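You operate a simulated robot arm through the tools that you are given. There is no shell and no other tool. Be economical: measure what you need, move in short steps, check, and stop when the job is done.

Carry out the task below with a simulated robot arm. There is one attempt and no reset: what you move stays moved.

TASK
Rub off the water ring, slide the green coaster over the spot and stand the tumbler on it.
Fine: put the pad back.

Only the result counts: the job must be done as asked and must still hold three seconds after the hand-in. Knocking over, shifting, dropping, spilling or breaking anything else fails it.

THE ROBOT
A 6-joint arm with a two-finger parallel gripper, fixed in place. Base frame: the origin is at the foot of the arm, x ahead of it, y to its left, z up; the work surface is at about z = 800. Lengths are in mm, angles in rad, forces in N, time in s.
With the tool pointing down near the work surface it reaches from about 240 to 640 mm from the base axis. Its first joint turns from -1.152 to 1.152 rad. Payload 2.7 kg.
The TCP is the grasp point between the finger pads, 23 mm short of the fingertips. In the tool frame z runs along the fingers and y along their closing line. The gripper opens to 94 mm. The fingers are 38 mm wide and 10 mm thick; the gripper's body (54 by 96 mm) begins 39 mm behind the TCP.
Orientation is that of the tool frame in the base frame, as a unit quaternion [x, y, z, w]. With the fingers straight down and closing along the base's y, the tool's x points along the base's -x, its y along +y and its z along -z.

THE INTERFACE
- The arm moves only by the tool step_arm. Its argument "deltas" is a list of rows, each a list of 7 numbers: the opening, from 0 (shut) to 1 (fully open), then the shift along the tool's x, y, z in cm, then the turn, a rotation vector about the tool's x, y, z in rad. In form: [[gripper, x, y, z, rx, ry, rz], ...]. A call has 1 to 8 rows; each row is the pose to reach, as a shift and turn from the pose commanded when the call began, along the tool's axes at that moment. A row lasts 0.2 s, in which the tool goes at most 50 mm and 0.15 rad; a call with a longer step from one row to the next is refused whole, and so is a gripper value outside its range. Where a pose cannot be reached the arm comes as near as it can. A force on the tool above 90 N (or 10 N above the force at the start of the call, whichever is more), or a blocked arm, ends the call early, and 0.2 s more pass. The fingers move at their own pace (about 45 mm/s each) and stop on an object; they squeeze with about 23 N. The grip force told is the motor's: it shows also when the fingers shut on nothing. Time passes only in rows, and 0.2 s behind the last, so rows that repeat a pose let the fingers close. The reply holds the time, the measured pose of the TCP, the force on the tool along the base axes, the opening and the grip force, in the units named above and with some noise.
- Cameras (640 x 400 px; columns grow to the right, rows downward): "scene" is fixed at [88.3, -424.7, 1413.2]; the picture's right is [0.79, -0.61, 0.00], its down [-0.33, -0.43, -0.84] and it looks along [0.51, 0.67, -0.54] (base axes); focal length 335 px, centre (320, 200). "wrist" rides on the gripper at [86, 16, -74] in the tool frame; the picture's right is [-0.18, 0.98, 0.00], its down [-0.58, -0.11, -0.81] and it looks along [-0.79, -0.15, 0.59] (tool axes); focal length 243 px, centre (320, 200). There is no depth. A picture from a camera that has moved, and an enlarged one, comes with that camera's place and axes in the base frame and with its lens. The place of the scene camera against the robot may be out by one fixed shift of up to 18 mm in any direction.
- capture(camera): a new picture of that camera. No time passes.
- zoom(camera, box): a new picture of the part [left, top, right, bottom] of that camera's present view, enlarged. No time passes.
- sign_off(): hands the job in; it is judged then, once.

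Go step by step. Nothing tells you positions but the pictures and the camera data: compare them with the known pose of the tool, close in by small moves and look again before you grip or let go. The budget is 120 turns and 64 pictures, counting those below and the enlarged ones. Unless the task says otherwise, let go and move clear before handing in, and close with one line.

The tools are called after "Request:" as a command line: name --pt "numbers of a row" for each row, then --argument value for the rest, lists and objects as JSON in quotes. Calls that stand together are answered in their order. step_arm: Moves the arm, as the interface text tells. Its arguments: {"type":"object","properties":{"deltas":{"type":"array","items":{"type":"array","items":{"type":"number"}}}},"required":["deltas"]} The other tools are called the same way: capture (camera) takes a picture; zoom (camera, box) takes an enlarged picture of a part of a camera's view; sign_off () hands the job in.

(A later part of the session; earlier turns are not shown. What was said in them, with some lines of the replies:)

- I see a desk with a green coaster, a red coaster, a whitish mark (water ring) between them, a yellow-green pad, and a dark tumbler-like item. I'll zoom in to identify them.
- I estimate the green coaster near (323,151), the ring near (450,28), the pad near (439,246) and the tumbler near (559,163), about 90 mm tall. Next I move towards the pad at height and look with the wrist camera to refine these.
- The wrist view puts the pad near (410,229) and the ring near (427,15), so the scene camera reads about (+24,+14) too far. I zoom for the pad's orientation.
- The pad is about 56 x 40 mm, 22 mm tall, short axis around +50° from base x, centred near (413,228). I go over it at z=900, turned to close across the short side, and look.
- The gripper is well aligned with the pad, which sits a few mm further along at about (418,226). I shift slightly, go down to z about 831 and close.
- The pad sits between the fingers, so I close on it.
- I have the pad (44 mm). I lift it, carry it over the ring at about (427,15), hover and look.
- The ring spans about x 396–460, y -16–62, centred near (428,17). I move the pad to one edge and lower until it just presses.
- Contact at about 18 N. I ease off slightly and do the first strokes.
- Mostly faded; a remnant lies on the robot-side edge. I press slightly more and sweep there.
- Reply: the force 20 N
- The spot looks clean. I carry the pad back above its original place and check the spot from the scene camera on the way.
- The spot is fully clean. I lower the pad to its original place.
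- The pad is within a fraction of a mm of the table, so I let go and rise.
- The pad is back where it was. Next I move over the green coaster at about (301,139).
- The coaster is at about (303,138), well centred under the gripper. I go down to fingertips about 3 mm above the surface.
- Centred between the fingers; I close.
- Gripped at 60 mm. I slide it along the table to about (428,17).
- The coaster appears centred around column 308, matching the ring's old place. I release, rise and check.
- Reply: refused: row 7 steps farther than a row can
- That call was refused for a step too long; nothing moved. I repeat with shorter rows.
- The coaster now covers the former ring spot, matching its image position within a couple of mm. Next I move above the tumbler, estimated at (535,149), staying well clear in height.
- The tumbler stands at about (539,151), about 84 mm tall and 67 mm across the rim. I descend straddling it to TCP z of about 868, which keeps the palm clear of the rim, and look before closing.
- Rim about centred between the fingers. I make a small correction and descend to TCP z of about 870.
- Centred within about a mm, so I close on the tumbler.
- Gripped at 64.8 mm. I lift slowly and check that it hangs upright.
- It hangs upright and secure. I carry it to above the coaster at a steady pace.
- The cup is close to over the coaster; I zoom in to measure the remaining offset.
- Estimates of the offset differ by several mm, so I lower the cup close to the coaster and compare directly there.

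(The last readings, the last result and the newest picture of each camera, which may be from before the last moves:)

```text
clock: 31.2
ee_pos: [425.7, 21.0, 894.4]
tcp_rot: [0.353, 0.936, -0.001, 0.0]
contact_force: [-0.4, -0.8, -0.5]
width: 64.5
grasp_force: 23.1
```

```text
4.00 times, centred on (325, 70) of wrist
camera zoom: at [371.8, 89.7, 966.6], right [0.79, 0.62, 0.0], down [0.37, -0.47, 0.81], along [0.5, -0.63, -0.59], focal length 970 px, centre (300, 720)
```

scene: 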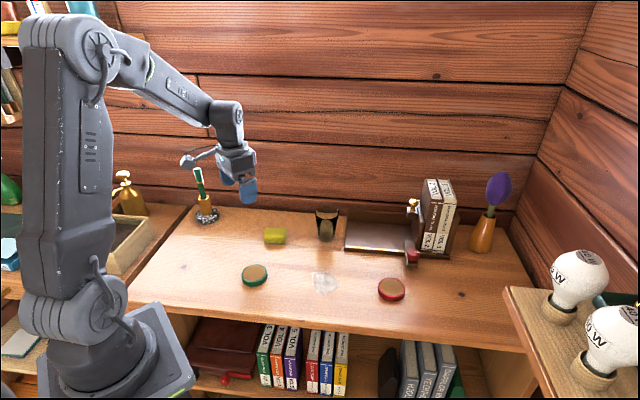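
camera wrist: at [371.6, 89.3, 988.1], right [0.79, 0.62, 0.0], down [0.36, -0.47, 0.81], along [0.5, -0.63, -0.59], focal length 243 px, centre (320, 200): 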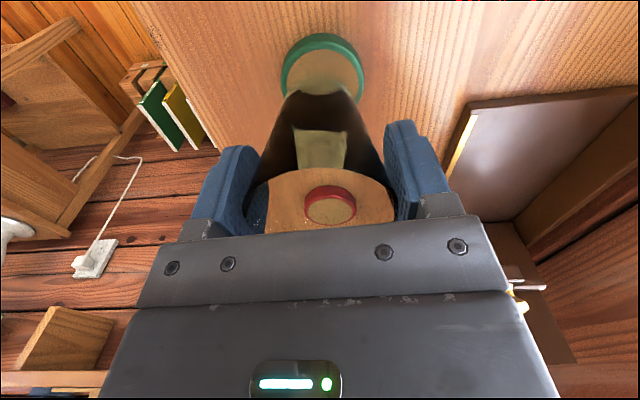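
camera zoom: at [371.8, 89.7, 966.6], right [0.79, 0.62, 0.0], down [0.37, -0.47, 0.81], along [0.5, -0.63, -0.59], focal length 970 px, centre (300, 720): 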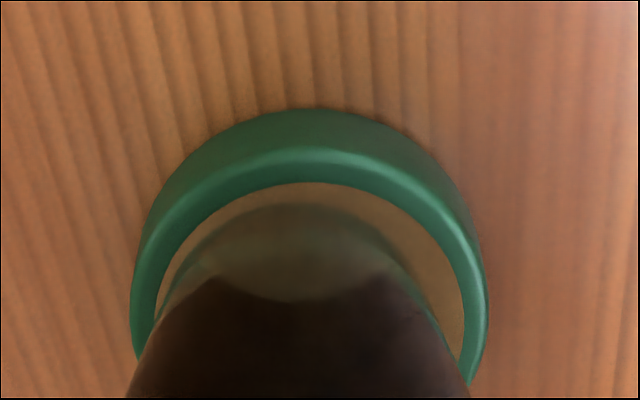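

The cup base sits about 6 mm off towards the scene's left, in the tool's +x direction. I shift by -5.5 mm in tool x and look again.

Request:
step_arm --pt "0.5 -0.3 0.03 0 0 0 0" --pt "0.5 -0.55 0.05 0 0 0 0"

Request:
zoom --camera "scene" --box '[305, 230, 365, 295]'

Request:
zoom --camera "wrist" --box '[260, 20, 390, 120]'

```text
clock: 31.8
ee_pos: [430.2, 17.7, 893.7]
tcp_rot: [0.353, 0.936, 0.0, 0.0]
contact_force: [0.3, -0.6, -1.2]
width: 64.7
grasp_force: 22.3
```

```text
6.15 times, centred on (335, 262) of scene
camera zoom: at [88.3, -424.7, 1413.2], right [0.79, -0.61, 0.0], down [-0.33, -0.43, -0.84], along [0.51, 0.67, -0.54], focal length 2064 px, centre (228, -185)
```

zoom: 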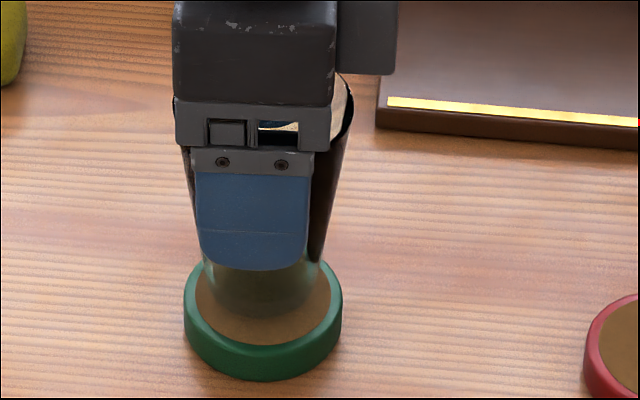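

```text
4.00 times, centred on (325, 70) of wrist
camera zoom: at [376.8, 86.2, 966.8], right [0.79, 0.62, 0.0], down [0.36, -0.47, 0.81], along [0.5, -0.63, -0.59], focal length 970 px, centre (300, 720)
```

zoom: 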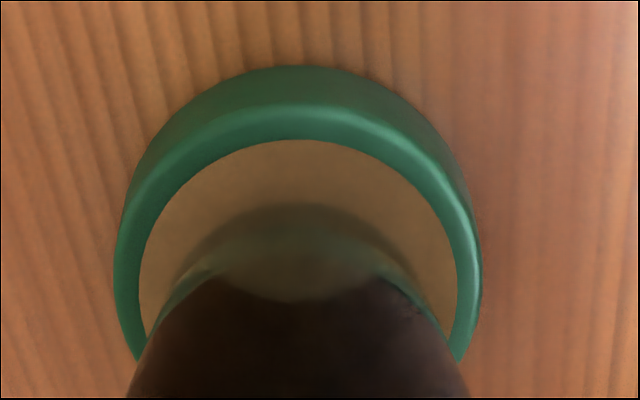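

Now centred on the coaster. I lower gently and watch for contact.

Request:
step_arm --pt "0.5 0 0 0.3 0 0 0" --pt "0.5 0 0 0.6 0 0 0"

```text
clock: 32.4
ee_pos: [430.5, 17.9, 888.4]
tcp_rot: [0.353, 0.936, 0.0, 0.0]
contact_force: [0.0, -0.1, -1.5]
width: 64.7
grasp_force: 23.5
```

Request:
step_arm --pt "0.5 0 0 0.15 0 0 0" --pt "0.5 0 0 0.25 0 0 0"

Request:
zoom --camera "scene" --box '[305, 230, 365, 295]'

```text
clock: 33.0
ee_pos: [431.4, 18.0, 884.8]
tcp_rot: [0.353, 0.936, 0.0, 0.001]
contact_force: [-2.7, -1.3, 7.4]
width: 64.7
grasp_force: 22.9
```

```text
6.15 times, centred on (335, 262) of scene
camera zoom: at [88.2, -424.7, 1413.2], right [0.79, -0.61, 0.0], down [-0.33, -0.43, -0.84], along [0.51, 0.67, -0.54], focal length 2064 px, centre (228, -185)
```

zoom: 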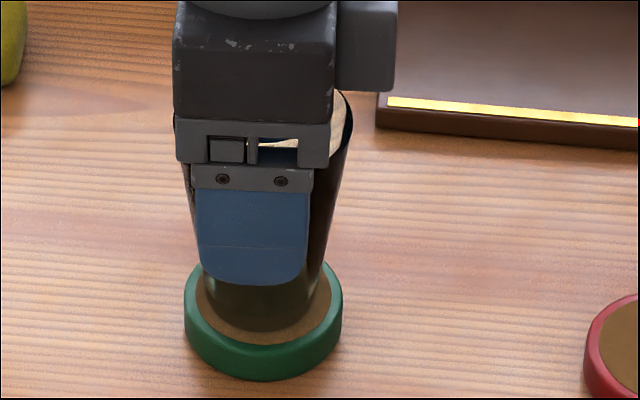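

The cup rests on the coaster (7 N contact), well centred. I ease off the press and open.

Request:
step_arm --pt "0.5 0 0 -0.05 0 0 0" --pt "0.72 0 0 -0.05 0 0 0" --pt "0.8 0 0 -0.05 0 0 0" --pt "0.9 0 0 -0.05 0 0 0" --pt "1 0 0 -0.05 0 0 0" --pt "1 0 0 -0.05 0 0 0"

Request:
capture --camera "wrist"

```text
clock: 34.4
ee_pos: [431.6, 18.2, 885.3]
tcp_rot: [0.353, 0.936, 0.001, 0.0]
contact_force: [-0.2, 0.5, 0.1]
width: 94.2
grasp_force: 0.1
```

```text
17 pictures are left
camera wrist: at [376.8, 86.5, 958.9], right [0.79, 0.62, 0.0], down [0.36, -0.47, 0.81], along [0.5, -0.63, -0.59], focal length 243 px, centre (320, 200)
```

wrist: 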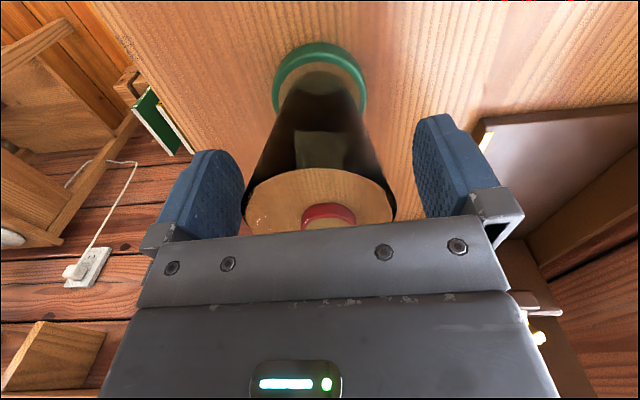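

Fingers are clear on both sides. I rise straight up, then move away sideways and check.

Request:
step_arm --pt "1 0 0 -2 0 0 0" --pt "1 0 0 -6 0 0 0" --pt "1 0 0 -10 0 0 0" --pt "1 0 0 -13 0 0 0" --pt "1 3 0 -15 0 0 0" --pt "1 7 0 -15 0 0 0" --pt "1 11 0 -15 0 0 0"

Request:
zoom --camera "scene" --box '[220, 190, 440, 310]'

Request:
capture --camera "scene"

```text
clock: 36.0
ee_pos: [346.8, 91.6, 1035.6]
tcp_rot: [0.353, 0.935, 0.0, 0.0]
contact_force: [-0.7, 0.2, -1.0]
width: 94.3
grasp_force: 0.1
```

```text
2.91 times, centred on (330, 250) of scene
camera zoom: at [88.3, -424.7, 1413.2], right [0.79, -0.61, 0.0], down [-0.33, -0.43, -0.84], along [0.51, 0.67, -0.54], focal length 976 px, centre (291, 54)
```

zoom: 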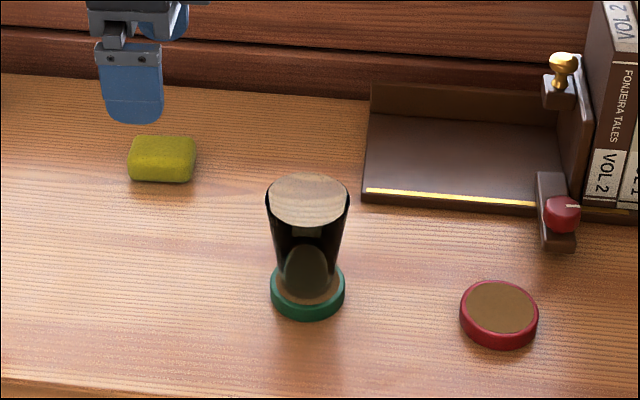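

```text
15 pictures are left
```

scene: 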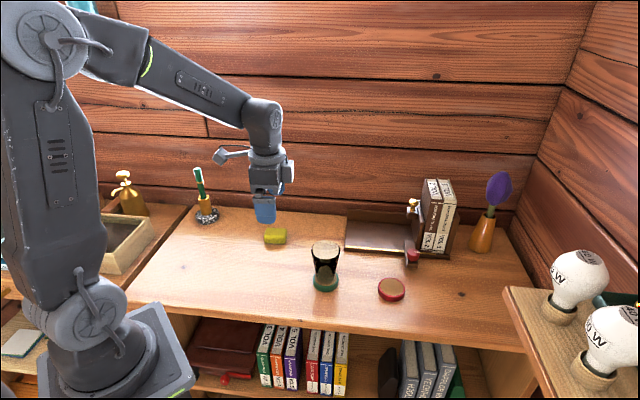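

The ring is gone, the green coaster covers the spot, the tumbler stands upright and centred on it, and the pad is back in place. The arm is clear, so I hand in.

Request:
sign_off

```text
The job is handed in.
```

The water ring is wiped off, the green coaster is over the spot with the tumbler standing on it, the pad is back where it was, and the job is handed in.
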